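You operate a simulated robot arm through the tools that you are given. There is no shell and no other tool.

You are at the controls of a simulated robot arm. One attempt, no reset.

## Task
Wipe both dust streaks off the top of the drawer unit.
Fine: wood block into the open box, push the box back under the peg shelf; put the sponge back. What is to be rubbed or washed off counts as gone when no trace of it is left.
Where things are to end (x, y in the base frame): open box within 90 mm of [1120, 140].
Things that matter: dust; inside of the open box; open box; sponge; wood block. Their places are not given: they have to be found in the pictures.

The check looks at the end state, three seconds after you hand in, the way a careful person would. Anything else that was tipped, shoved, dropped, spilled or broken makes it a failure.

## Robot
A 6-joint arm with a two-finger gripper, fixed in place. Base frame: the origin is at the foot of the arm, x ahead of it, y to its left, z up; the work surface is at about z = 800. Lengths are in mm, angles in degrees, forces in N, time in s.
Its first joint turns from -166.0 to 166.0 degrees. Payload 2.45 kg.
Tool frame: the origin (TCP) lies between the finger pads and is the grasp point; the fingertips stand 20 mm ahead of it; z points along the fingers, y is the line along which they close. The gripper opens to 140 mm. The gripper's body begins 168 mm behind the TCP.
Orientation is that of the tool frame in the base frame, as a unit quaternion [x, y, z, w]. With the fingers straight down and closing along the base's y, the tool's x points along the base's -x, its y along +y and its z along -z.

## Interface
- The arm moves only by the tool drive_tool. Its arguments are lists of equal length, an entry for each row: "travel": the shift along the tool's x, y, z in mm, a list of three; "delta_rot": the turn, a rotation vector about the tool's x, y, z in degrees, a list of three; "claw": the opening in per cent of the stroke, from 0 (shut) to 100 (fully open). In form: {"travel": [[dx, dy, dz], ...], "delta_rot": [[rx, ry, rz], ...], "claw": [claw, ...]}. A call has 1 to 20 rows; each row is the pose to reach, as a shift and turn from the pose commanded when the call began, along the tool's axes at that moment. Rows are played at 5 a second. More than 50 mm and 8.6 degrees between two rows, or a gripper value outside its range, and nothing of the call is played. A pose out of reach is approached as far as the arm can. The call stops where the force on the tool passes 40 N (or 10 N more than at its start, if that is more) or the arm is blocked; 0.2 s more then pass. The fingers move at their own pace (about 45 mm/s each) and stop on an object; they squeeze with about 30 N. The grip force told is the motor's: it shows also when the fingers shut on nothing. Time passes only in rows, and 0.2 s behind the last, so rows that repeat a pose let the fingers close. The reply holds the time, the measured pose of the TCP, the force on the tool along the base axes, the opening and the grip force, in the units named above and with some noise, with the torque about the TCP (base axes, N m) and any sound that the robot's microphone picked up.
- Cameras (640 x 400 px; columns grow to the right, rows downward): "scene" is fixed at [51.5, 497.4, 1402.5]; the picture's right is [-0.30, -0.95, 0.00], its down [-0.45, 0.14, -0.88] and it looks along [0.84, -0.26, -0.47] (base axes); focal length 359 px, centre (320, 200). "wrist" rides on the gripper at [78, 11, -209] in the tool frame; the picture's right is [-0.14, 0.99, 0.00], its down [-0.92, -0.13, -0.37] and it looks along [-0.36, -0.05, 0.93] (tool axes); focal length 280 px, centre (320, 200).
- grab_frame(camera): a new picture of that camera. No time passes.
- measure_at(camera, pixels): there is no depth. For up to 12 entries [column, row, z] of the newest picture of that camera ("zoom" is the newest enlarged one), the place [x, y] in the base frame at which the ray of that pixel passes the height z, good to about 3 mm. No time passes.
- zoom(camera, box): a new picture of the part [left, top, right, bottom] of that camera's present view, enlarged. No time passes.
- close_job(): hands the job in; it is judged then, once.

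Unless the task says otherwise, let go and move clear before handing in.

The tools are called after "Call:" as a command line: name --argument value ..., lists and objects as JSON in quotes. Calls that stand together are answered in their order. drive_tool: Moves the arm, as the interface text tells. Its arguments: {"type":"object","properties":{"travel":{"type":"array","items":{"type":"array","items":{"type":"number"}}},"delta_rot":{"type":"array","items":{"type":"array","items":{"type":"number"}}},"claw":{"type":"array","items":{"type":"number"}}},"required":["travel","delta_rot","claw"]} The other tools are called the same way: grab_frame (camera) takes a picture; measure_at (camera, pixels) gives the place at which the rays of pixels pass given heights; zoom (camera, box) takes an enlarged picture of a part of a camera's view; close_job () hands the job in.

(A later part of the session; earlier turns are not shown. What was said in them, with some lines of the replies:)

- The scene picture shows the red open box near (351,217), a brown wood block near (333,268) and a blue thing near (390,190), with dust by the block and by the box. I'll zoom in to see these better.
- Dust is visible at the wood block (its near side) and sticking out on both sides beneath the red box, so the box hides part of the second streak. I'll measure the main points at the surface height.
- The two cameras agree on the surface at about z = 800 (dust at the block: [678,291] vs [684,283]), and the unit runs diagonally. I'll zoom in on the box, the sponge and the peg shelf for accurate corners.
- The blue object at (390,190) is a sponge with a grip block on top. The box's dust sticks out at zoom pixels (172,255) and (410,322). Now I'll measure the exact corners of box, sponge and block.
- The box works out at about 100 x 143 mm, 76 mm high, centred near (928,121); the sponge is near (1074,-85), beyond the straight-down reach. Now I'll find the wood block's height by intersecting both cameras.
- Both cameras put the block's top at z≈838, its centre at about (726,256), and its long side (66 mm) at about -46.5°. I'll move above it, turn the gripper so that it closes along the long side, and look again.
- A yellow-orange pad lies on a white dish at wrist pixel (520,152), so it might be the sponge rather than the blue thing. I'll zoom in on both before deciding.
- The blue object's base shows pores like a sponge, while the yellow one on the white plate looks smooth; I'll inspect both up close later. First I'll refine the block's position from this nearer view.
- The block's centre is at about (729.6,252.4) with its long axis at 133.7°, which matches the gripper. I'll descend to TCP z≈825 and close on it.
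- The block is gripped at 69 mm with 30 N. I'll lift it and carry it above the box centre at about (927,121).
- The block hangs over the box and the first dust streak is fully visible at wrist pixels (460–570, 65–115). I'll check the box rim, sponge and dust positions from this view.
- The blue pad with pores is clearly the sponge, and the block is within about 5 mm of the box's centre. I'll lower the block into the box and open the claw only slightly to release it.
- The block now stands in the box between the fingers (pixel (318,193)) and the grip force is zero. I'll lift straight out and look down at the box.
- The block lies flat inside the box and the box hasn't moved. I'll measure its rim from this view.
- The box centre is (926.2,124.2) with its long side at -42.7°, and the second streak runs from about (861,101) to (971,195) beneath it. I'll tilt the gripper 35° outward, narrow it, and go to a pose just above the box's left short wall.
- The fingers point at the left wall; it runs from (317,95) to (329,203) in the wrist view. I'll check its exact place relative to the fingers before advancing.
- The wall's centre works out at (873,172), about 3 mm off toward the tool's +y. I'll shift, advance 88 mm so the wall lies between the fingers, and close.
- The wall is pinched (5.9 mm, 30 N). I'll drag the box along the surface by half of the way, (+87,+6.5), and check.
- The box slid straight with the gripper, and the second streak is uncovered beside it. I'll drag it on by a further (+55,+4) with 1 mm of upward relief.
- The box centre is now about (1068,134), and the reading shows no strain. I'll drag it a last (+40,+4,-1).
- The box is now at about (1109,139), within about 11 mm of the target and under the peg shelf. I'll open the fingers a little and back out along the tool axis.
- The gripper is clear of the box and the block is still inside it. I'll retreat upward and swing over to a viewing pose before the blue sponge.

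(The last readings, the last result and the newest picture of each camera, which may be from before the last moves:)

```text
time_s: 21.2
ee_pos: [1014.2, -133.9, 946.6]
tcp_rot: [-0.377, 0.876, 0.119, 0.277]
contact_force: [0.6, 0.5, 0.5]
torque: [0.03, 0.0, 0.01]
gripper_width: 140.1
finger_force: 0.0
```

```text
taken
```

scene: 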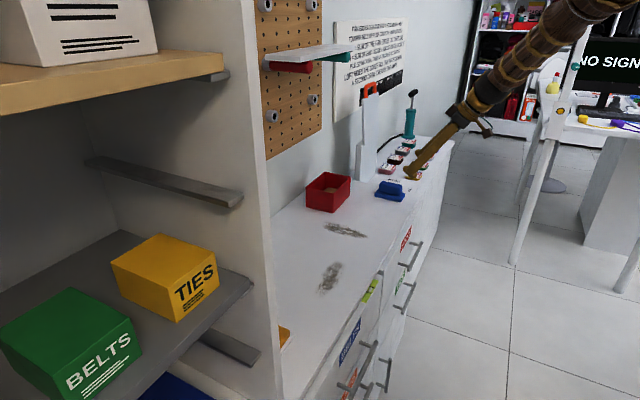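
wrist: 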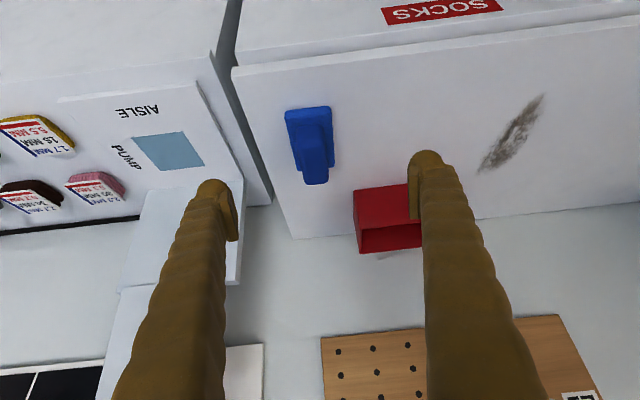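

The sponge lies at wrist pixel (310,145) near the unit's right end, and the way to it looks clear. I'll zoom in to measure its grip.

Call:
zoom --camera "wrist" --box '[250, 80, 370, 200]'

Call:
zoom --camera "scene" --box '[350, 140, 450, 220]'

Call:
measure_at --camera "wrist" --pixels '[[354, 192, 876], [408, 184, 876], [420, 248, 800], [360, 253, 876]]'

```text
3.33 times, centred on (310, 140) of wrist
```

zoom: 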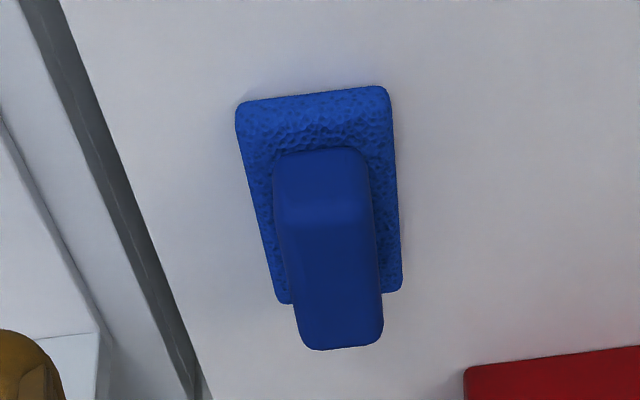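

```text
5.00 times, centred on (400, 180) of scene
```

zoom: 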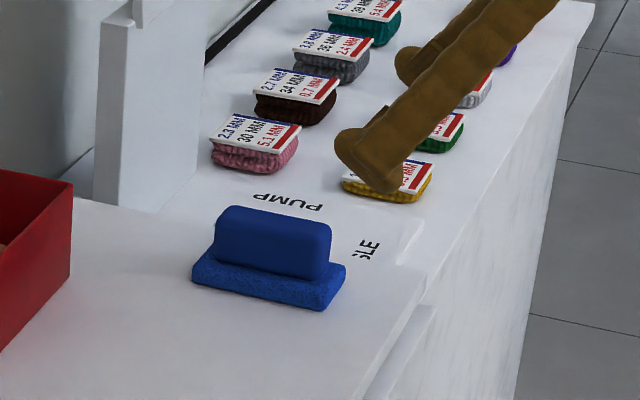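

```text
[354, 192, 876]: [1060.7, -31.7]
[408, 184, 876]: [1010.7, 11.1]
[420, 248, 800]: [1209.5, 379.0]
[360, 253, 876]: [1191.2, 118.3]
```

I can see the porous base and the narrower grip clearly. I'll measure their corners at the likely heights from both cameras.

Call:
measure_at --camera "wrist" --pixels '[[285.4, 110.9, 800], [330.1, 106.4, 800], [334.6, 166.1, 815], [298.9, 170.3, 815], [299.5, 143.9, 846], [325, 143.6, 846], [305.5, 184.1, 846], [328.6, 181.4, 846], [299.5, 143.9, 840], [325, 143.6, 840], [305.5, 184.1, 840], [328.6, 181.4, 840]]'

Call:
measure_at --camera "scene" --pixels '[[374.4, 196.4, 800], [400.4, 202, 800], [405.2, 194, 813], [400.4, 198.8, 813], [374.4, 193.2, 813], [380, 185, 846], [401.5, 189.5, 846], [401.8, 186.5, 846], [384, 181.2, 846]]'

```text
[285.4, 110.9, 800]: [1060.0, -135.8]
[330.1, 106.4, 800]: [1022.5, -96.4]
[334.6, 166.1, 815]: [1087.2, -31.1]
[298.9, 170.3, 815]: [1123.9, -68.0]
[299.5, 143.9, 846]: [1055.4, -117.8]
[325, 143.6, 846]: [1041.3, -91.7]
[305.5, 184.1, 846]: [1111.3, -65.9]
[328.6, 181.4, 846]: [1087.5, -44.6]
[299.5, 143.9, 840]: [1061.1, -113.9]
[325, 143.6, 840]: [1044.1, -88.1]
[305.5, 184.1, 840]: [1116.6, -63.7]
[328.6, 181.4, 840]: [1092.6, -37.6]
```

```text
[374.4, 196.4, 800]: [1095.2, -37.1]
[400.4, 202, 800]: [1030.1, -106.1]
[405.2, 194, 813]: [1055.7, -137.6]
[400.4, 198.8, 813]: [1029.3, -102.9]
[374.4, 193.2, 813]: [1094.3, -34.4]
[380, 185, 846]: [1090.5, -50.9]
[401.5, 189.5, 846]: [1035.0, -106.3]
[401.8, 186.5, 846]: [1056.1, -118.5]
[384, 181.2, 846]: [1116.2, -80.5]
```

Sponge centre is about (1074,-83), base 54 x 93 mm and about 14 mm thick, grip about 32 mm wide with its top at z≈846. I'll advance part of the way with the claw at 43 % and look again.

Call:
drive_tool --travel '[[-1, -2, 15], [-2, -4, 30], [-3, -6, 45], [-5.2, -7.7, 60], [-5.2, -7.7, 75], [-5.2, -7.7, 75]]' --delta_rot '[[0, 0, 0], [0, 0, 0], [0, 0, 0], [0, 0, 0], [0, 0, 0], [0, 0, 0]]' --claw '[43, 43, 43, 43, 43, 43]'

Call:
grab_frame --camera "wrist"

Call:
zoom --camera "wrist" --box '[240, 80, 400, 220]'

Call:
zoom --camera "scene" --box '[350, 120, 450, 220]'

```text
time_s: 22.6
ee_pos: [1053.4, -104.1, 888.0]
tcp_rot: [-0.377, 0.876, 0.119, 0.275]
contact_force: [0.4, 1.2, 0.0]
torque: [-0.01, 0.03, -0.02]
gripper_width: 60.3
finger_force: 0.1
```

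```text
taken
```

wrist: 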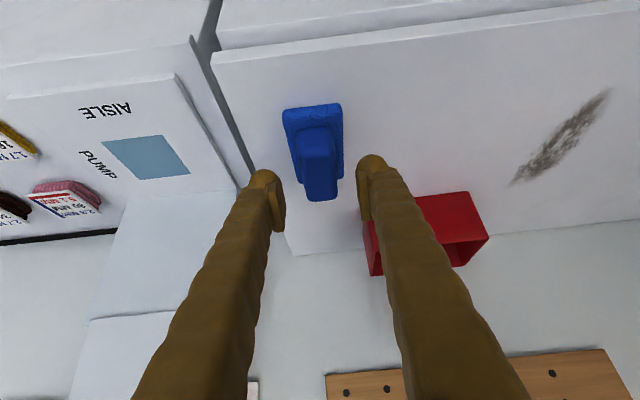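

```text
2.86 times, centred on (320, 150) of wrist
```

zoom: 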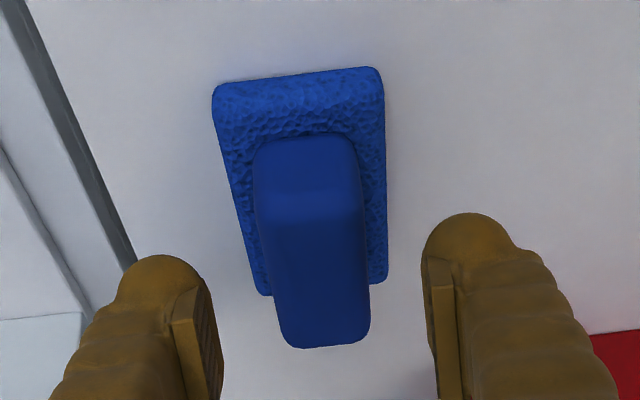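

```text
4.00 times, centred on (400, 170) of scene
```

zoom: 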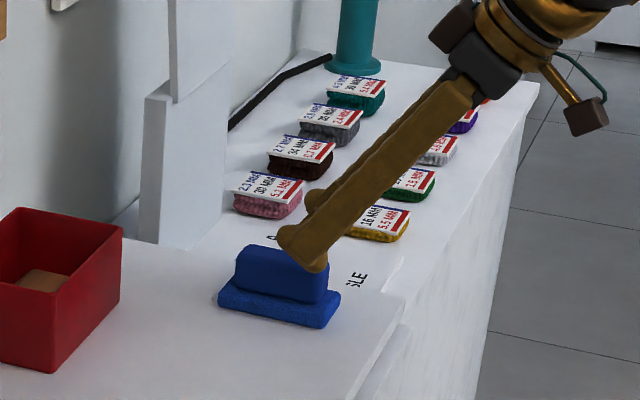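

The fingers are well placed around the sponge's grip. I'll measure the grip's top face again from here for the last correction.

Call:
measure_at --camera "wrist" --pixels '[[297.9, 154.2, 846], [333.3, 153.5, 846], [308.1, 200.8, 846], [336.8, 198.3, 846], [282.2, 110, 800], [340, 105, 800], [343, 178, 814], [302, 183, 814]]'

```text
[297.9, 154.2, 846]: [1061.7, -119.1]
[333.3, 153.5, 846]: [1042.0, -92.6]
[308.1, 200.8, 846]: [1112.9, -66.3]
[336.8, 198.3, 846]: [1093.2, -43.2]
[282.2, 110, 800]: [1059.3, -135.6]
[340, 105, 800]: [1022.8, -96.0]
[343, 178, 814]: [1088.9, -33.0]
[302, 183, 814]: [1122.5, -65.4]
```

The grip's centre is at about (1076,-81), directly in line. I'll advance 54 mm and close on it.

Call:
drive_tool --travel '[[0, -0.5, 20], [0, -0.5, 40], [0, -0.5, 54], [0, -0.5, 54], [0, -0.5, 54], [0, -0.5, 54], [0, -0.5, 54], [0, -0.5, 54]]' --delta_rot '[[0, 0, 0], [0, 0, 0], [0, 0, 0], [0, 0, 0], [0, 0, 0], [0, 0, 0], [0, 0, 0], [0, 0, 0]]' --claw '[43, 43, 43, 30, 15, 10, 10, 10]'

Call:
grab_frame --camera "wrist"

Call:
zoom --camera "scene" --box '[350, 120, 450, 220]'

```text
time_s: 24.4
ee_pos: [1073.6, -83.1, 843.8]
tcp_rot: [-0.377, 0.876, 0.119, 0.276]
contact_force: [0.1, 0.7, 0.7]
torque: [0.06, 0.02, -0.07]
gripper_width: 32.6
finger_force: 30.3
```

```text
taken
```

wrist: 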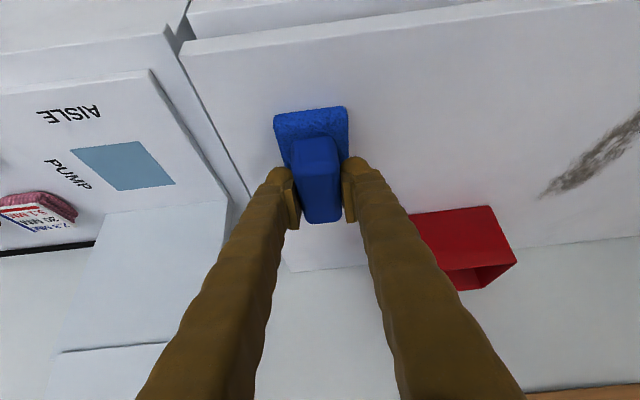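

```text
4.00 times, centred on (400, 170) of scene
```

zoom: 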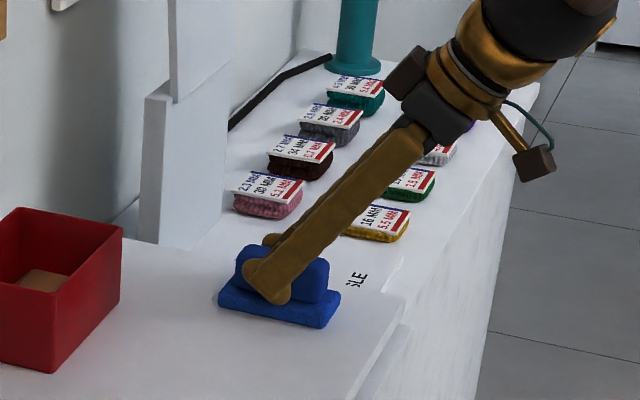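

The sponge's grip is held (32.6 mm, 30 N) at TCP (1073.6,-83.1,843.8); I'll keep that pose for putting it back. I'll lift it and check it hangs level.

Call:
drive_tool --travel '[[-8.6, 0, -12.3], [-17.2, 0, -24.6], [-28.7, 0, -41], [-40.2, 0, -57.3], [-40.2, 0, -57.3]]' --delta_rot '[[0, 0, 0], [0, 0, 0], [0, 0, 0], [0, 0, 0], [0, 0, 0]]' --claw '[10, 10, 10, 10, 10]'

Call:
grab_frame --camera "wrist"

Call:
grab_frame --camera "scene"

Call:
zoom --camera "scene" --box '[310, 120, 450, 240]'

```text
time_s: 25.6
ee_pos: [1075.7, -82.7, 913.8]
tcp_rot: [-0.376, 0.876, 0.119, 0.276]
contact_force: [-0.6, 0.1, -1.6]
torque: [0.02, 0.0, 0.03]
gripper_width: 32.4
finger_force: 30.2
```

```text
taken
```

wrist: 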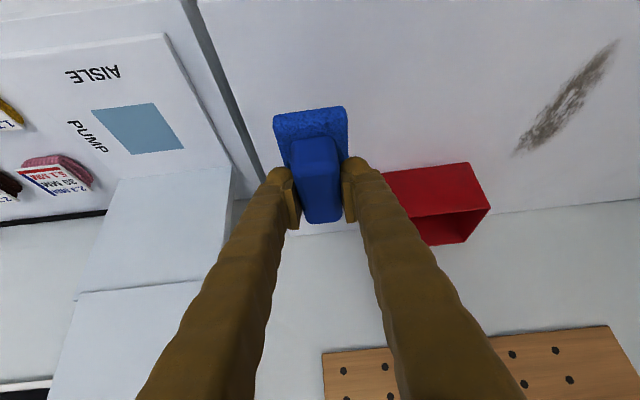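

```text
taken
```

scene: 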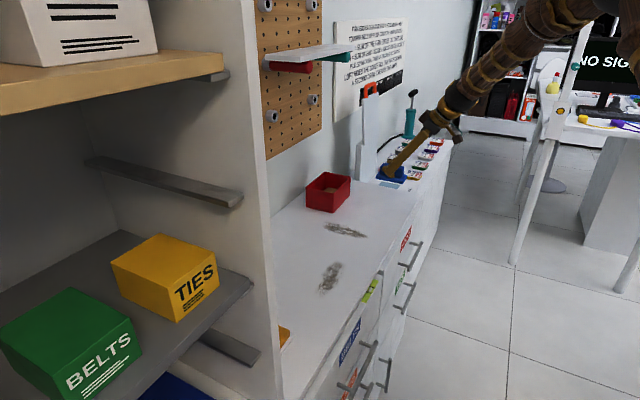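

```text
3.33 times, centred on (380, 180) of scene
```

zoom: 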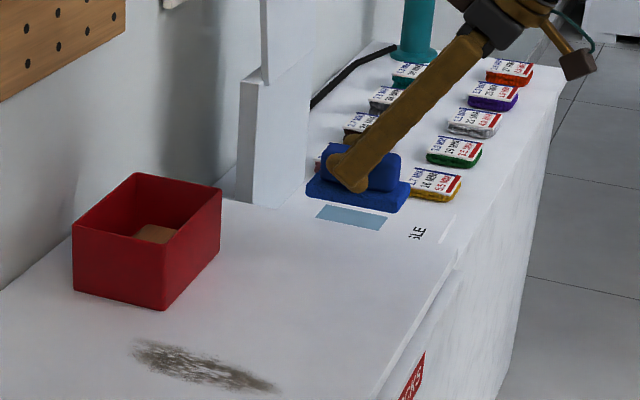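

The sponge hangs level and both streaks are now open to view. I'll zoom in on them and measure their outlines.

Call:
zoom --camera "scene" --box '[300, 205, 390, 305]'

Call:
measure_at --camera "scene" --pixels '[[323, 222, 800], [367, 238, 800], [331, 222, 800], [330, 229, 800], [345, 235, 800], [357, 231, 800], [343, 262, 800], [319, 292, 800], [330, 262, 800], [342, 273, 800], [320, 280, 800], [332, 290, 800]]'

```text
4.00 times, centred on (345, 255) of scene
```

zoom: 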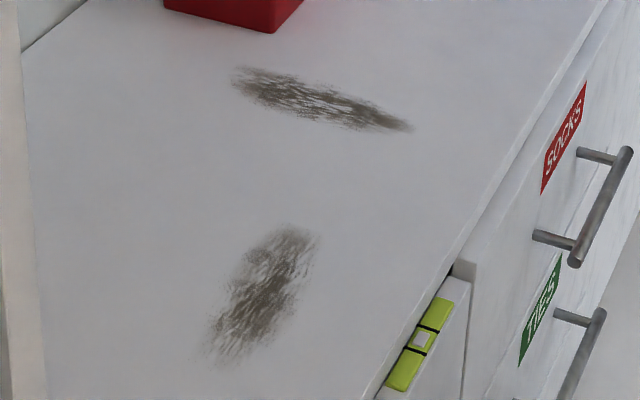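

```text
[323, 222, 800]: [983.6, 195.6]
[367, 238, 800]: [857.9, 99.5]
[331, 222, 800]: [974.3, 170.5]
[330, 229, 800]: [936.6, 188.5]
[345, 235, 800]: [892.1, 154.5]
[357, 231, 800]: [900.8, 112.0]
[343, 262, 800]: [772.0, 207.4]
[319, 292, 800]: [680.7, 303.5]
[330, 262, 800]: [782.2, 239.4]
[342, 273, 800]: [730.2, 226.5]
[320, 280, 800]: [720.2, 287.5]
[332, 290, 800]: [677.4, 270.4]
```

Streak 2 runs from about (980,193) to (858,98), streak 1 from about (670,300) to (778,222), each about 40 mm wide. I'll carry the sponge to a hover point over streak 2's aisle end.

Call:
drive_tool --travel '[[2.8, 35, 4.7], [5.7, 70, 9.4], [8.5, 105, 14.1], [11.3, 140, 18.8], [14.1, 175, 23.4], [17, 210, 28.1], [19.8, 245, 32.8], [22.6, 279.7, 37.5], [22.6, 279.7, 37.5]]' --delta_rot '[[0, 0, 0], [0, 0, 0], [0, 0, 0], [0, 0, 0], [0, 0, 0], [0, 0, 0], [0, 0, 0], [0, 0, 0], [0, 0, 0]]' --claw '[10, 10, 10, 10, 10, 10, 10, 10, 10]'

Call:
grab_frame --camera "wrist"

Call:
zoom --camera "scene" --box '[290, 180, 410, 300]'

```text
time_s: 27.6
ee_pos: [872.8, 111.6, 869.8]
tcp_rot: [-0.377, 0.876, 0.12, 0.276]
contact_force: [-0.2, 0.3, 0.0]
torque: [0.0, -0.03, 0.01]
gripper_width: 32.8
finger_force: 29.9
```

```text
taken
```

wrist: 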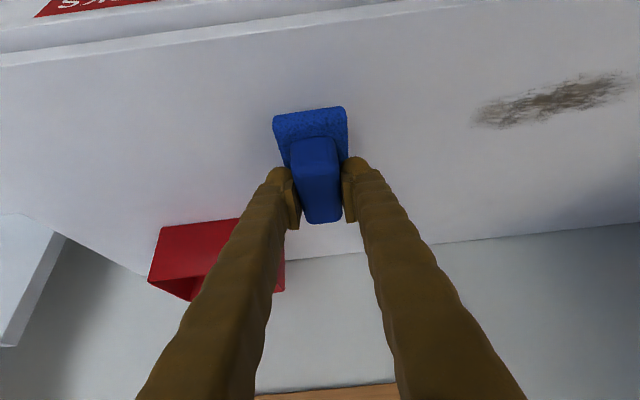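

```text
3.33 times, centred on (350, 240) of scene
```

zoom: 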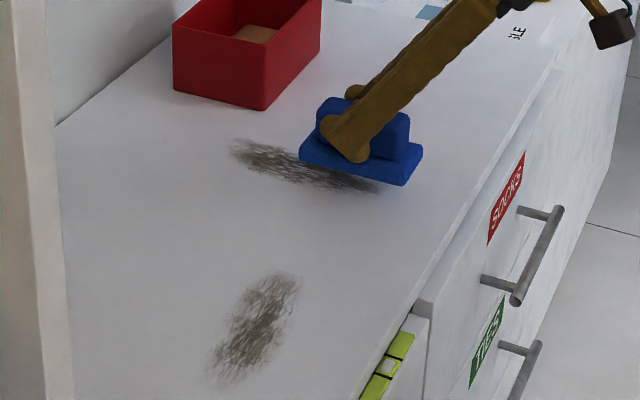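

The sponge hovers over the aisle end of streak 2, its underside at about z 826. I'll lower it gently to contact and read the force.

Call:
drive_tool --travel '[[5.7, 0, 8.2], [11.5, 0, 16.4], [14.4, 0, 20.5], [15.2, 0, 21.7]]' --delta_rot '[[0, 0, 0], [0, 0, 0], [0, 0, 0], [0, 0, 0]]' --claw '[10, 10, 10, 10]'

```text
time_s: 28.6
ee_pos: [873.0, 112.7, 843.5]
tcp_rot: [-0.377, 0.876, 0.119, 0.277]
contact_force: [-2.2, -1.5, 4.3]
torque: [0.06, 0.16, 0.01]
gripper_width: 32.6
finger_force: 30.2
```

Contact is felt: 4.3 N upward at z 843.5. I'll press 1 mm more and rub once along streak 2 and back.

Call:
drive_tool --travel '[[0.6, 0, 0.8], [-14.3, -2.7, 11.2], [-29.1, -5.4, 21.6], [-44, -8.1, 32], [-58.8, -10.8, 42.4], [-73.7, -13.5, 52.8], [-88.5, -16.2, 63.2], [-73.7, -13.5, 52.8], [-58.8, -10.8, 42.4], [-44, -8.1, 32], [-29.1, -5.4, 21.6], [-14.3, -2.7, 11.2], [0.6, 0, 0.8]]' --delta_rot '[[0, 0, 0], [0, 0, 0], [0, 0, 0], [0, 0, 0], [0, 0, 0], [0, 0, 0], [0, 0, 0], [0, 0, 0], [0, 0, 0], [0, 0, 0], [0, 0, 0], [0, 0, 0], [0, 0, 0]]' --claw '[10, 10, 10, 10, 10, 10, 10, 10, 10, 10, 10, 10, 10]'

Call:
grab_frame --camera "wrist"

Call:
zoom --camera "scene" --box '[290, 180, 410, 300]'

```text
time_s: 31.4
ee_pos: [873.0, 111.9, 843.0]
tcp_rot: [-0.377, 0.876, 0.119, 0.276]
contact_force: [11.0, 9.6, 23.6]
torque: [0.17, -0.14, 0.04]
gripper_width: 32.6
finger_force: 30.1
```

```text
taken
```

wrist: 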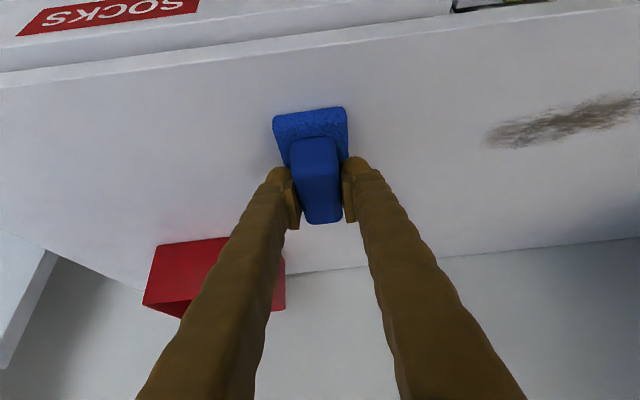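

```text
3.33 times, centred on (350, 240) of scene
```

zoom: 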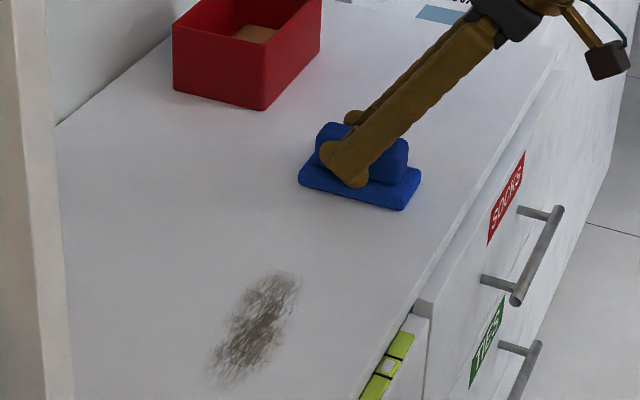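

Streak 2 already looks wiped in the scene view, though the push reached 23.6 N, so I'll ease off slightly. I'll rub two more lanes offset to either side, then lift.

Call:
drive_tool --travel '[[-0.3, 0, -0.5], [-2.5, 17.8, 1], [-17.4, 15.1, 11.4], [-32.2, 12.4, 21.8], [-47.1, 9.7, 32.2], [-61.9, 7, 42.6], [-76.8, 4.3, 53], [-91.6, 1.6, 63.4], [-87.7, -30, 60.7], [-72.9, -27.3, 50.3], [-58, -24.6, 39.9], [-43.2, -21.9, 29.5], [-28.3, -19.2, 19.1], [-13.5, -16.5, 8.7], [1.4, -13.8, -1.7], [-0.3, 0, -0.5], [-17.5, 0, -25], [-28.9, 0, -41.4], [-28.9, 0, -41.4]]' --delta_rot '[[0, 0, 0], [0, 0, 0], [0, 0, 0], [0, 0, 0], [0, 0, 0], [0, 0, 0], [0, 0, 0], [0, 0, 0], [0, 0, 0], [0, 0, 0], [0, 0, 0], [0, 0, 0], [0, 0, 0], [0, 0, 0], [0, 0, 0], [0, 0, 0], [0, 0, 0], [0, 0, 0], [0, 0, 0]]' --claw '[10, 10, 10, 10, 10, 10, 10, 10, 10, 10, 10, 10, 10, 10, 10, 10, 10, 10, 10]'

Call:
grab_frame --camera "wrist"

Call:
zoom --camera "scene" --box '[290, 180, 410, 300]'

```text
time_s: 35.4
ee_pos: [873.1, 112.2, 893.5]
tcp_rot: [-0.376, 0.876, 0.118, 0.277]
contact_force: [0.7, 0.8, -0.3]
torque: [-0.01, -0.01, -0.01]
gripper_width: 32.7
finger_force: 30.1
```

```text
taken
```

wrist: 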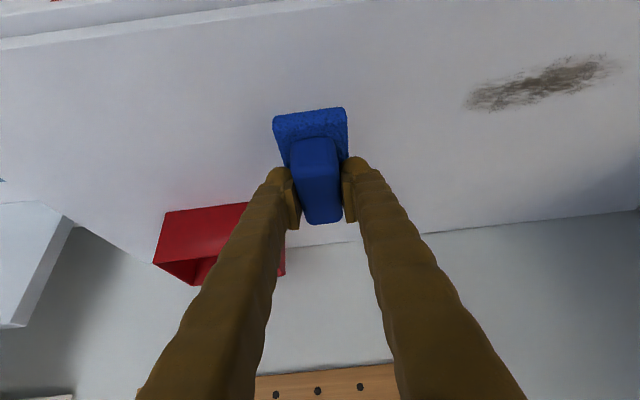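

```text
3.33 times, centred on (350, 240) of scene
```

zoom: 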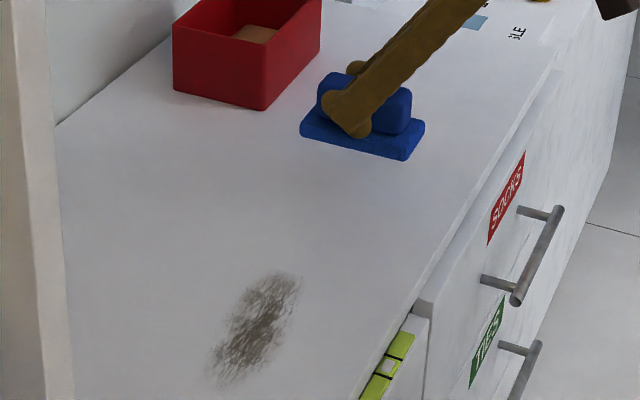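

Streak 2 shows no remains in either picture. I'll move the sponge over the far end of streak 1 and lower it to contact.

Call:
drive_tool --travel '[[0.7, 38.3, 6.7], [1.3, 76.6, 13.4], [2, 114.8, 20.1], [2.6, 153.1, 26.8], [2.6, 153.1, 26.8], [8.3, 153.1, 35], [14, 153.1, 43.2], [17, 153.1, 47.4], [17.8, 153.1, 48.5]]' --delta_rot '[[0, 0, 0], [0, 0, 0], [0, 0, 0], [0, 0, 0], [0, 0, 0], [0, 0, 0], [0, 0, 0], [0, 0, 0], [0, 0, 0]]' --claw '[10, 10, 10, 10, 10, 10, 10, 10, 10]'

Call:
grab_frame --camera "wrist"

Call:
grab_frame --camera "scene"

```text
time_s: 37.4
ee_pos: [771.3, 227.4, 843.5]
tcp_rot: [-0.377, 0.876, 0.119, 0.275]
contact_force: [-0.2, 0.2, 2.1]
torque: [-0.05, 0.03, 0.05]
gripper_width: 32.9
finger_force: 30.2
```

```text
taken
```

wrist: 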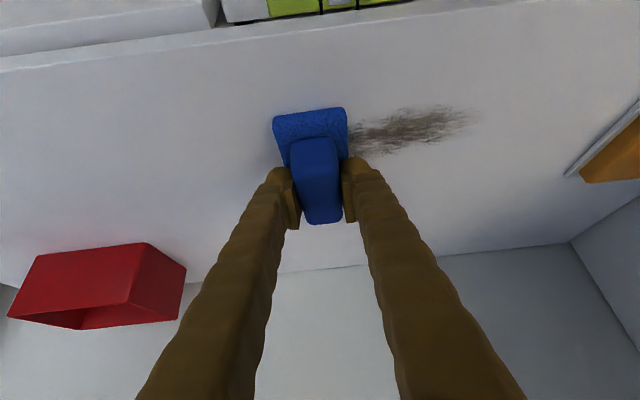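

```text
taken
```

scene: 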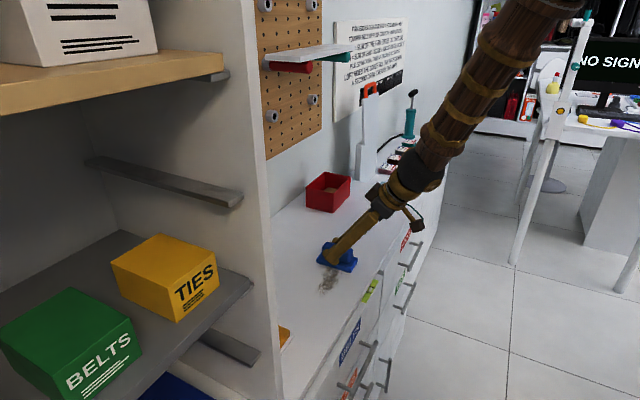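

Contact on streak 1 is light (2.1 N) and its remainder lies at (350–465, 105–155) in the wrist view. I'll rub along it and come back on a lane shifted toward the wall.

Call:
drive_tool --travel '[[0.4, 0, 0.6], [2.7, 18.2, -1], [5.1, 36.3, -2.7], [7.4, 54.5, -4.3], [9.7, 72.6, -6], [12, 90.8, -7.6], [14.4, 108.9, -9.3], [16.7, 127.1, -10.9], [2, 127.1, -0.6], [-0.3, 108.9, 1], [-2.7, 90.8, 2.7], [-5, 72.6, 4.3], [-7.3, 54.5, 6], [-9.6, 36.3, 7.6], [-12, 18.2, 9.3], [-14.3, 0, 10.9]]' --delta_rot '[[0, 0, 0], [0, 0, 0], [0, 0, 0], [0, 0, 0], [0, 0, 0], [0, 0, 0], [0, 0, 0], [0, 0, 0], [0, 0, 0], [0, 0, 0], [0, 0, 0], [0, 0, 0], [0, 0, 0], [0, 0, 0], [0, 0, 0], [0, 0, 0]]' --claw '[10, 10, 10, 10, 10, 10, 10, 10, 10, 10, 10, 10, 10, 10, 10, 10]'

Call:
grab_frame --camera "wrist"

Call:
zoom --camera "scene" --box '[290, 200, 390, 310]'

```text
time_s: 40.8
ee_pos: [782.9, 240.1, 843.0]
tcp_rot: [-0.376, 0.876, 0.119, 0.276]
contact_force: [-8.7, 8.4, 16.8]
torque: [0.14, 0.04, 0.06]
gripper_width: 32.8
finger_force: 29.7
```

```text
taken
```

wrist: 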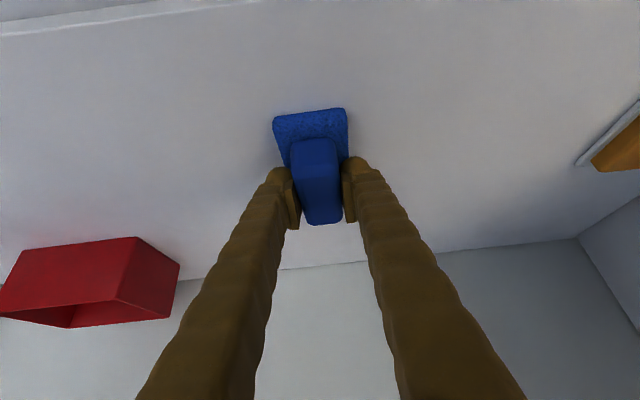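

```text
3.64 times, centred on (340, 255) of scene
```

zoom: 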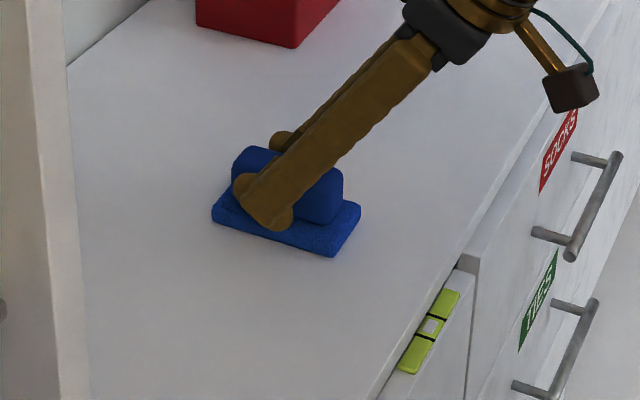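

Streak 1 looks gone in both views. For safety I'll rub one more lane on the aisle side, then lift to inspect.

Call:
drive_tool --travel '[[13.5, 0, -9.5], [27, 0.1, -18.9], [29.3, 18.3, -20.5], [31.7, 36.4, -22.2], [34, 54.6, -23.8], [36.3, 72.7, -25.5], [38.6, 90.9, -27.1], [41, 109, -28.8], [43.3, 127.2, -30.4], [20.3, 127.2, -63.2], [-2.6, 127.2, -95.9], [-2.6, 127.2, -95.9]]' --delta_rot '[[0, 0, 0], [0, 0, 0], [0, 0, 0], [0, 0, 0], [0, 0, 0], [0, 0, 0], [0, 0, 0], [0, 0, 0], [0, 0, 0], [0, 0, 0], [0, 0, 0], [0, 0, 0]]' --claw '[10, 10, 10, 10, 10, 10, 10, 10, 10, 10, 10, 10]'

Call:
grab_frame --camera "wrist"

Call:
grab_frame --camera "scene"

Call:
zoom --camera "scene" --box '[290, 180, 410, 310]'

```text
time_s: 43.4
ee_pos: [655.2, 288.0, 922.8]
tcp_rot: [-0.376, 0.876, 0.119, 0.277]
contact_force: [-1.0, 0.2, -1.5]
torque: [-0.02, 0.01, 0.02]
gripper_width: 32.4
finger_force: 29.6
```

```text
taken
```

wrist: 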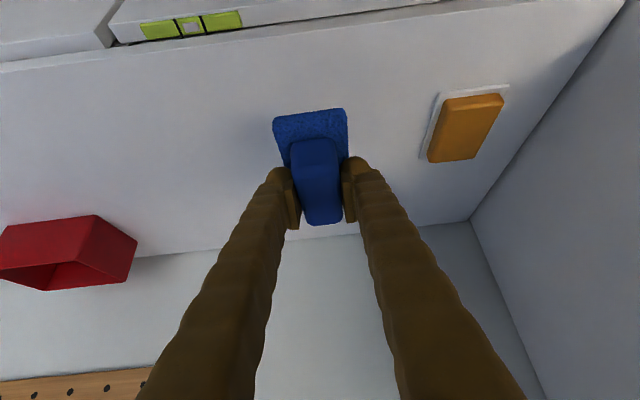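

```text
taken
```

scene: 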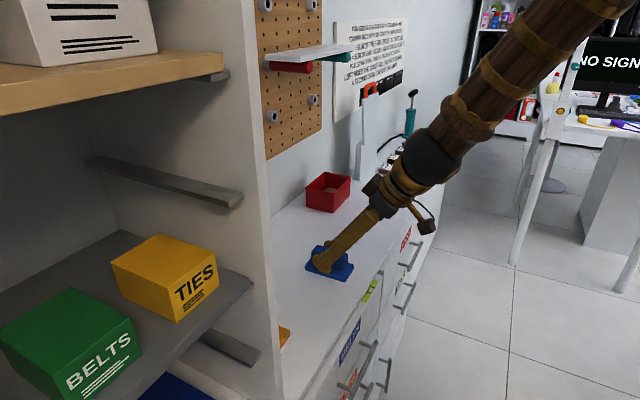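

```text
3.08 times, centred on (350, 245) of scene
```

zoom: 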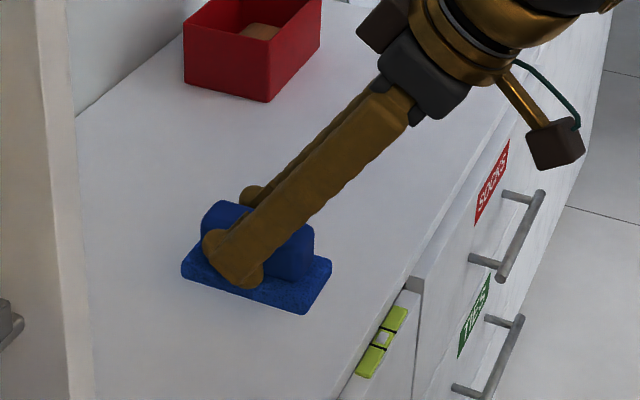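

No dust can be seen in either view, though the arm hides part of the surface. I'll move the sponge over toward its home and look back at the whole top from there.

Call:
drive_tool --travel '[[3.3, -37.9, -8.6], [6.6, -75.8, -17.3], [9.8, -113.7, -25.9], [13.1, -151.6, -34.5], [16.4, -189.5, -43.1], [19.7, -227.4, -51.8], [23, -265.3, -60.4], [26.3, -303.2, -69], [29.5, -341.1, -77.6], [32.8, -379, -86.3], [36.1, -416.9, -94.9], [36.1, -416.9, -94.9]]' --delta_rot '[[0, 0, 0], [0, 0, 0], [0, 0, 0], [0, 0, 0], [0, 0, 0], [0, 0, 0], [0, 0, 0], [0, 0, 0], [0, 0, 0], [0, 0, 0], [0, 0, 0], [0, 0, 0]]' --claw '[10, 10, 10, 10, 10, 10, 10, 10, 10, 10, 10, 10]'

Call:
grab_frame --camera "wrist"

Call:
zoom --camera "wrist" --box '[340, 40, 640, 240]'

Call:
zoom --camera "scene" --box '[290, 180, 410, 310]'

```text
time_s: 46.0
ee_pos: [899.5, -58.9, 979.3]
tcp_rot: [-0.376, 0.876, 0.119, 0.276]
contact_force: [-0.2, -0.4, -0.2]
torque: [0.06, -0.02, 0.02]
gripper_width: 32.8
finger_force: 30.2
```

```text
taken
```

wrist: 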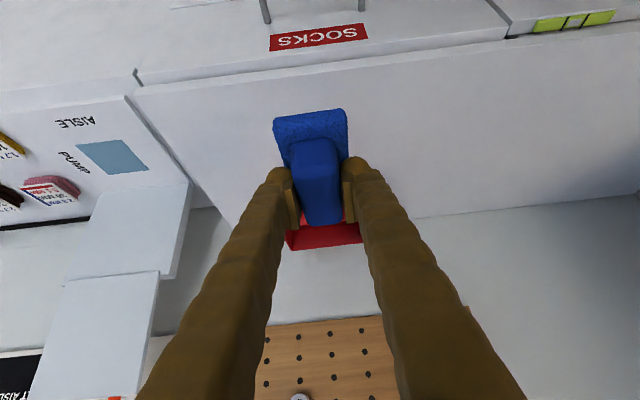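

```text
2.00 times, centred on (490, 140) of wrist
```

zoom: 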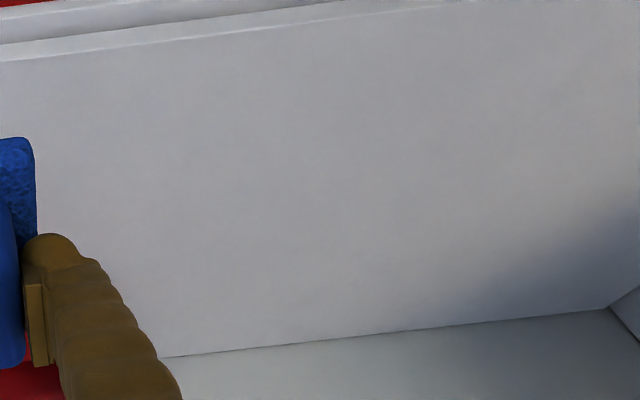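

```text
3.08 times, centred on (350, 245) of scene
```

zoom: 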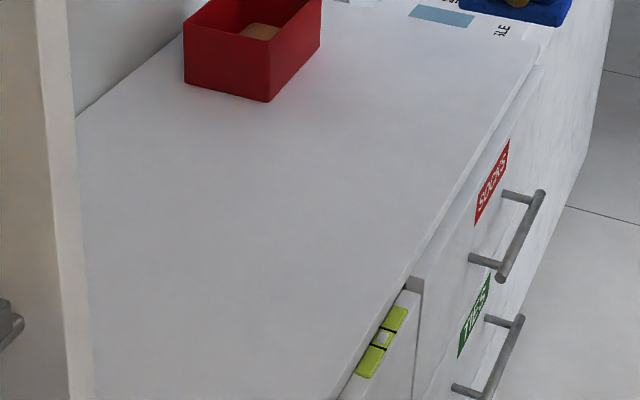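

The whole top looks clean in both pictures. I'll zoom in harder on both former streaks to look for faint traces.

Call:
zoom --camera "scene" --box '[305, 205, 385, 255]'

Call:
zoom --camera "scene" --box '[295, 250, 375, 310]'

Call:
zoom --camera "wrist" --box '[360, 80, 500, 200]'

Call:
zoom --camera "wrist" --box '[500, 50, 640, 170]'

```text
8.00 times, centred on (345, 230) of scene
```

zoom: 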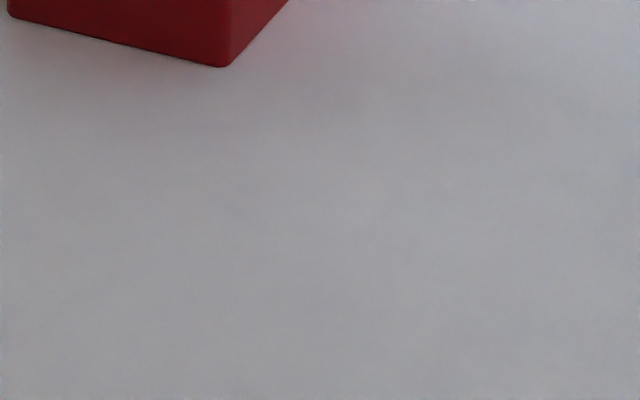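

```text
6.67 times, centred on (335, 280) of scene
```

zoom: 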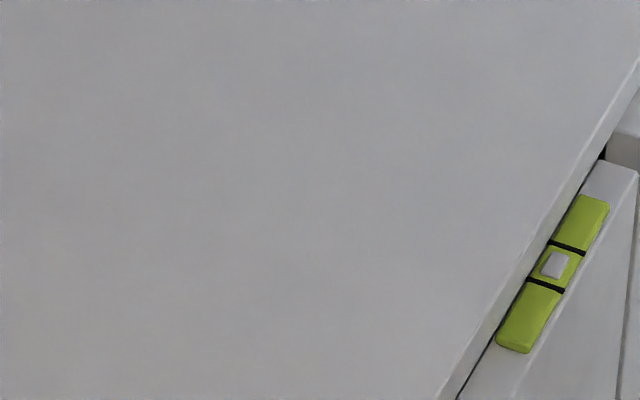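

```text
3.33 times, centred on (430, 140) of wrist
```

zoom: 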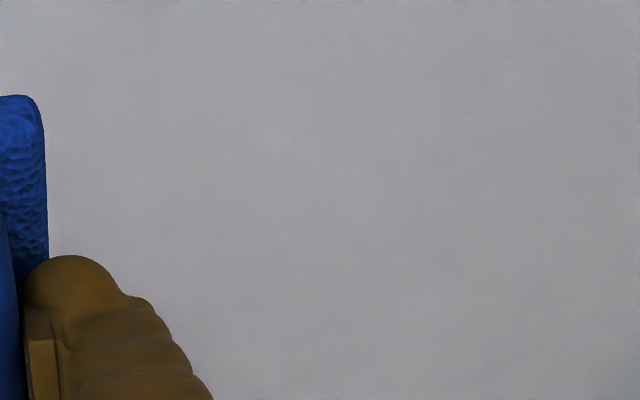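

```text
3.33 times, centred on (570, 110) of wrist
```

zoom: 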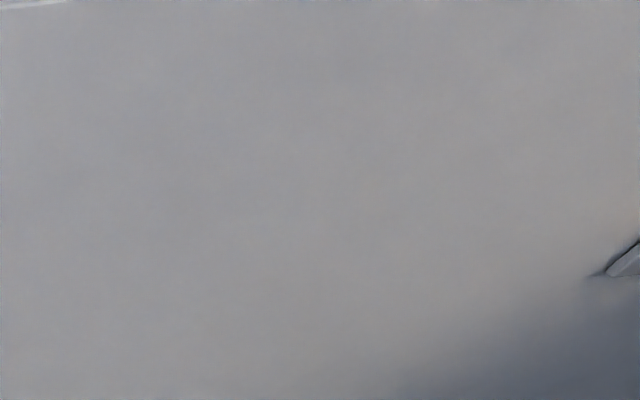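

Both places are spotless at high zoom. I'll now carry the sponge back above its original place at (1073.6,-83.1).

Call:
drive_tool --travel '[[-6.4, -23.8, 20.6], [-12.7, -47.6, 41.2], [-19, -71.5, 61.8], [-25.4, -95.3, 82.4], [-31.8, -119.1, 103], [-38.1, -142.9, 123.6], [-38.1, -142.9, 123.6]]' --delta_rot '[[0, 0, 0], [0, 0, 0], [0, 0, 0], [0, 0, 0], [0, 0, 0], [0, 0, 0], [0, 0, 0]]' --claw '[10, 10, 10, 10, 10, 10, 10]'

Call:
grab_frame --camera "wrist"

```text
time_s: 47.6
ee_pos: [1074.5, -82.2, 901.1]
tcp_rot: [-0.377, 0.876, 0.119, 0.276]
contact_force: [-0.6, 0.3, -1.1]
torque: [-0.02, -0.01, 0.03]
gripper_width: 32.9
finger_force: 29.9
```

```text
taken
```

wrist: 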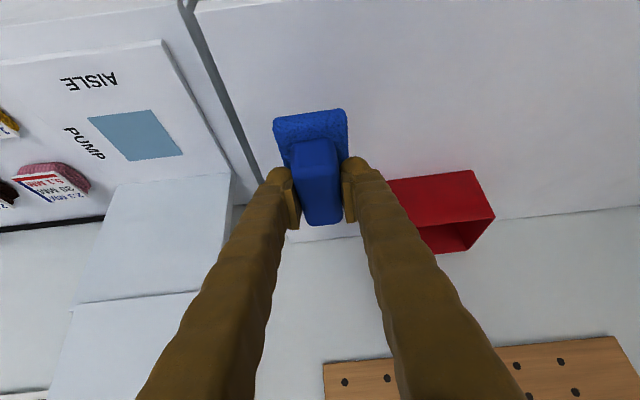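

The sponge is right above its old place. I'll lower it to contact.

Call:
drive_tool --travel '[[11.5, 0, 16.4], [23, 0, 32.8], [28.7, 0, 41], [31.6, 0, 45], [32.7, 0, 46.7], [32.7, 0, 46.7]]' --delta_rot '[[0, 0, 0], [0, 0, 0], [0, 0, 0], [0, 0, 0], [0, 0, 0], [0, 0, 0]]' --claw '[10, 10, 10, 10, 10, 10]'

Call:
zoom --camera "scene" --box '[350, 120, 450, 220]'

```text
time_s: 49.0
ee_pos: [1074.5, -83.3, 843.5]
tcp_rot: [-0.377, 0.876, 0.119, 0.276]
contact_force: [-0.2, -1.0, -0.1]
torque: [-0.01, 0.0, -0.01]
gripper_width: 32.5
finger_force: 30.4
```

```text
4.00 times, centred on (400, 170) of scene
```

zoom: 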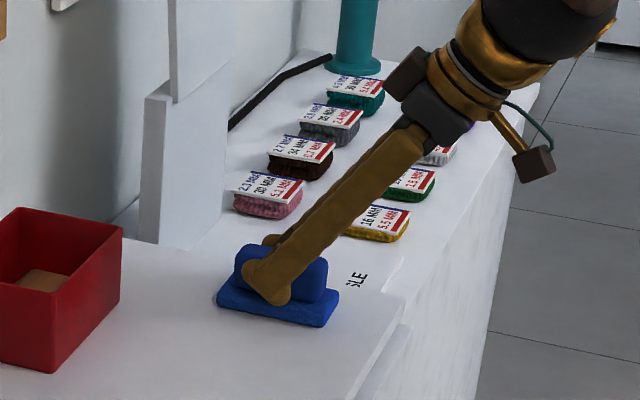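

The picture matches the sponge's original placement, with no pressing yet felt. I'll lower 0.7 mm more, open the claw and back off along the tool axis.

Call:
drive_tool --travel '[[0.4, 0, 0.6], [0.4, 0, 0.6], [0.4, 0, 0.6], [0.4, 0, 0.6], [0.4, 0, 0.6], [0.4, 0, -25], [0.4, 0, -55], [0.4, 0, -90], [0.4, 0, -125], [0.4, 0, -125]]' --delta_rot '[[0, 0, 0], [0, 0, 0], [0, 0, 0], [0, 0, 0], [0, 0, 0], [0, 0, 0], [0, 0, 0], [0, 0, 0], [0, 0, 0], [0, 0, 0]]' --claw '[10, 43, 43, 43, 43, 43, 43, 43, 43, 43]'

Call:
grab_frame --camera "wrist"

Call:
grab_frame --camera "scene"

Call:
zoom --camera "scene" --box '[300, 140, 420, 240]'

```text
time_s: 51.2
ee_pos: [1023.3, -133.9, 946.1]
tcp_rot: [-0.377, 0.876, 0.119, 0.276]
contact_force: [0.0, 0.7, 0.3]
torque: [0.0, -0.01, 0.0]
gripper_width: 60.0
finger_force: 0.0
```

```text
taken
```

wrist: 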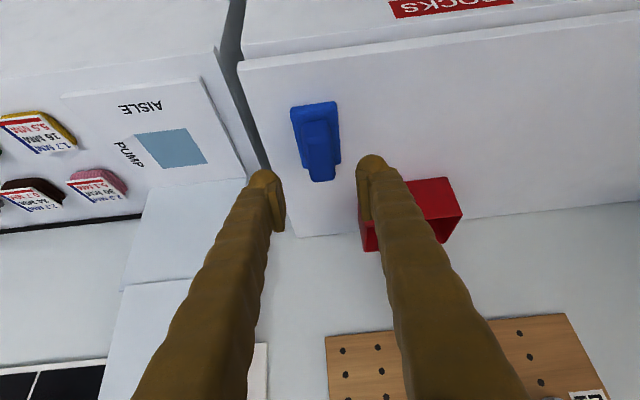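

```text
taken
```

scene: 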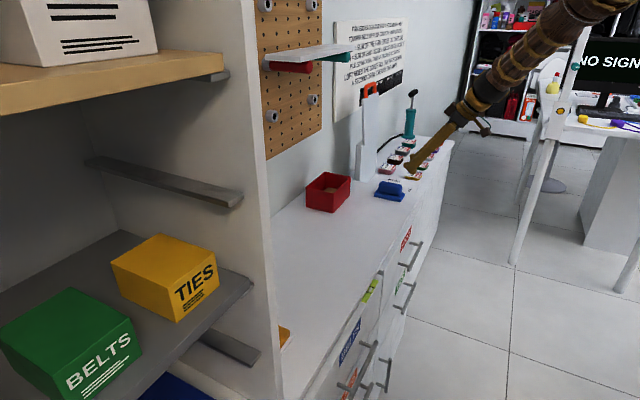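

```text
4.00 times, centred on (360, 190) of scene
```

zoom: 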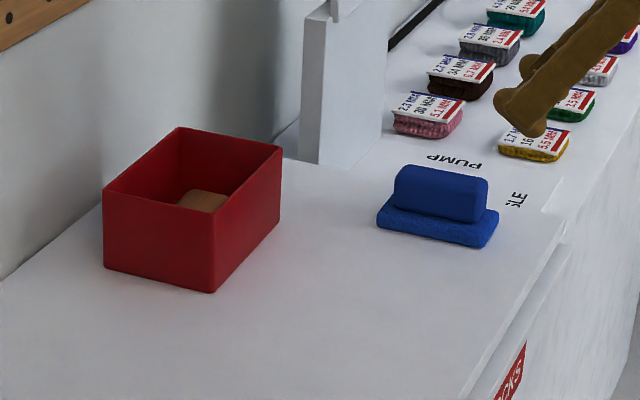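

The sponge is back, the block sits in the box, and all looks in order. I'll verify the box's final centre and then move the arm clear.

Call:
measure_at --camera "scene" --pixels '[[306, 187, 876], [333.75, 194.5, 876], [350.5, 177, 876], [325, 172, 876], [306, 206.5, 800], [333.5, 213, 800], [374.4, 196.4, 800], [400.4, 202, 800], [405.2, 194, 813]]'

Call:
drive_tool --travel '[[0, 0, -40], [0, 0, -80], [0, 0, -115]]' --delta_rot '[[0, 0, 0], [0, 0, 0], [0, 0, 0]]' --claw '[43, 43, 43]'

Call:
grab_frame --camera "wrist"

Call:
grab_frame --camera "scene"

```text
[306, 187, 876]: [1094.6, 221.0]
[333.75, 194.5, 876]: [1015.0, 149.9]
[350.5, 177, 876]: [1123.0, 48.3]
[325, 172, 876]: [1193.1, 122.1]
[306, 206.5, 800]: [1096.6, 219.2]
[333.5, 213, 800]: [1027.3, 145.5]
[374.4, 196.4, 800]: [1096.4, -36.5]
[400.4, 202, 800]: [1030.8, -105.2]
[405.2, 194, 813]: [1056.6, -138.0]
```

```text
time_s: 52.0
ee_pos: [980.8, -183.4, 1039.7]
tcp_rot: [-0.377, 0.876, 0.119, 0.277]
contact_force: [-0.3, -0.8, -0.4]
torque: [0.03, -0.01, -0.01]
gripper_width: 60.3
finger_force: 0.1
```

```text
taken
```

wrist: 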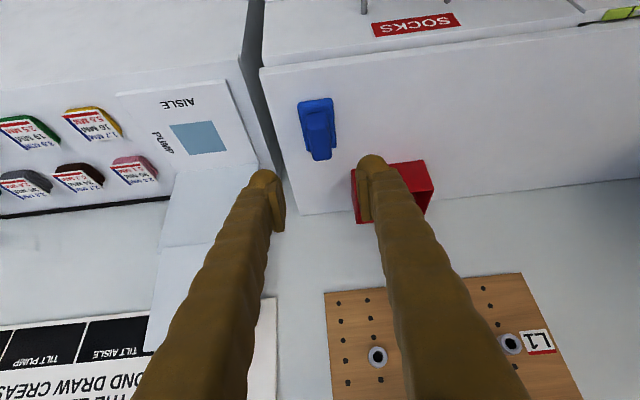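

```text
taken
```

scene: 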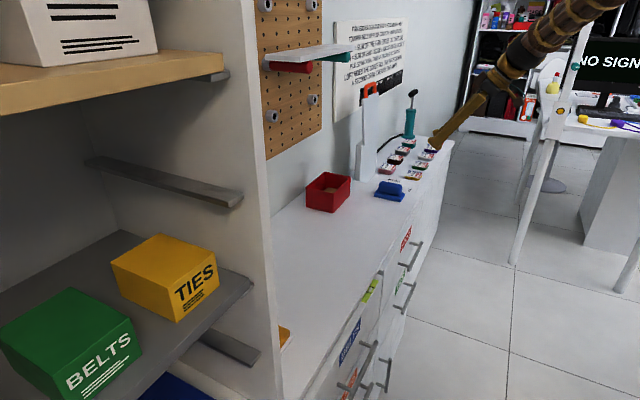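

The box's centre measures about (1107,135), roughly 14 mm from the target. The sponge's corners ((1096,-37), (1031,-105)) match its starting place, the block is in the box, the top is clean, and the arm is clear. I'm handing in.

Call:
close_job

```text
The job is handed in.
```

The job is handed in. Both dust streaks are wiped off the drawer unit, and close-up views of both spots showed no trace left.

- **Wood block:** it is inside the open box.
- **Open box:** it is under the peg shelf, centred at about (1107, 135). That is roughly 14 mm from the target, within the 90 mm allowed.
- **Sponge:** it is back where it started; its measured corners match the starting ones to within about 1 mm.
- **Everything else:** nothing else looked moved, tipped or spilled in the last pictures. The gripper was empty and clear of everything when I handed in.

I took the blue pad with the porous base as the sponge. A smooth yellow pad on a white plate was the other candidate, and I left it untouched.
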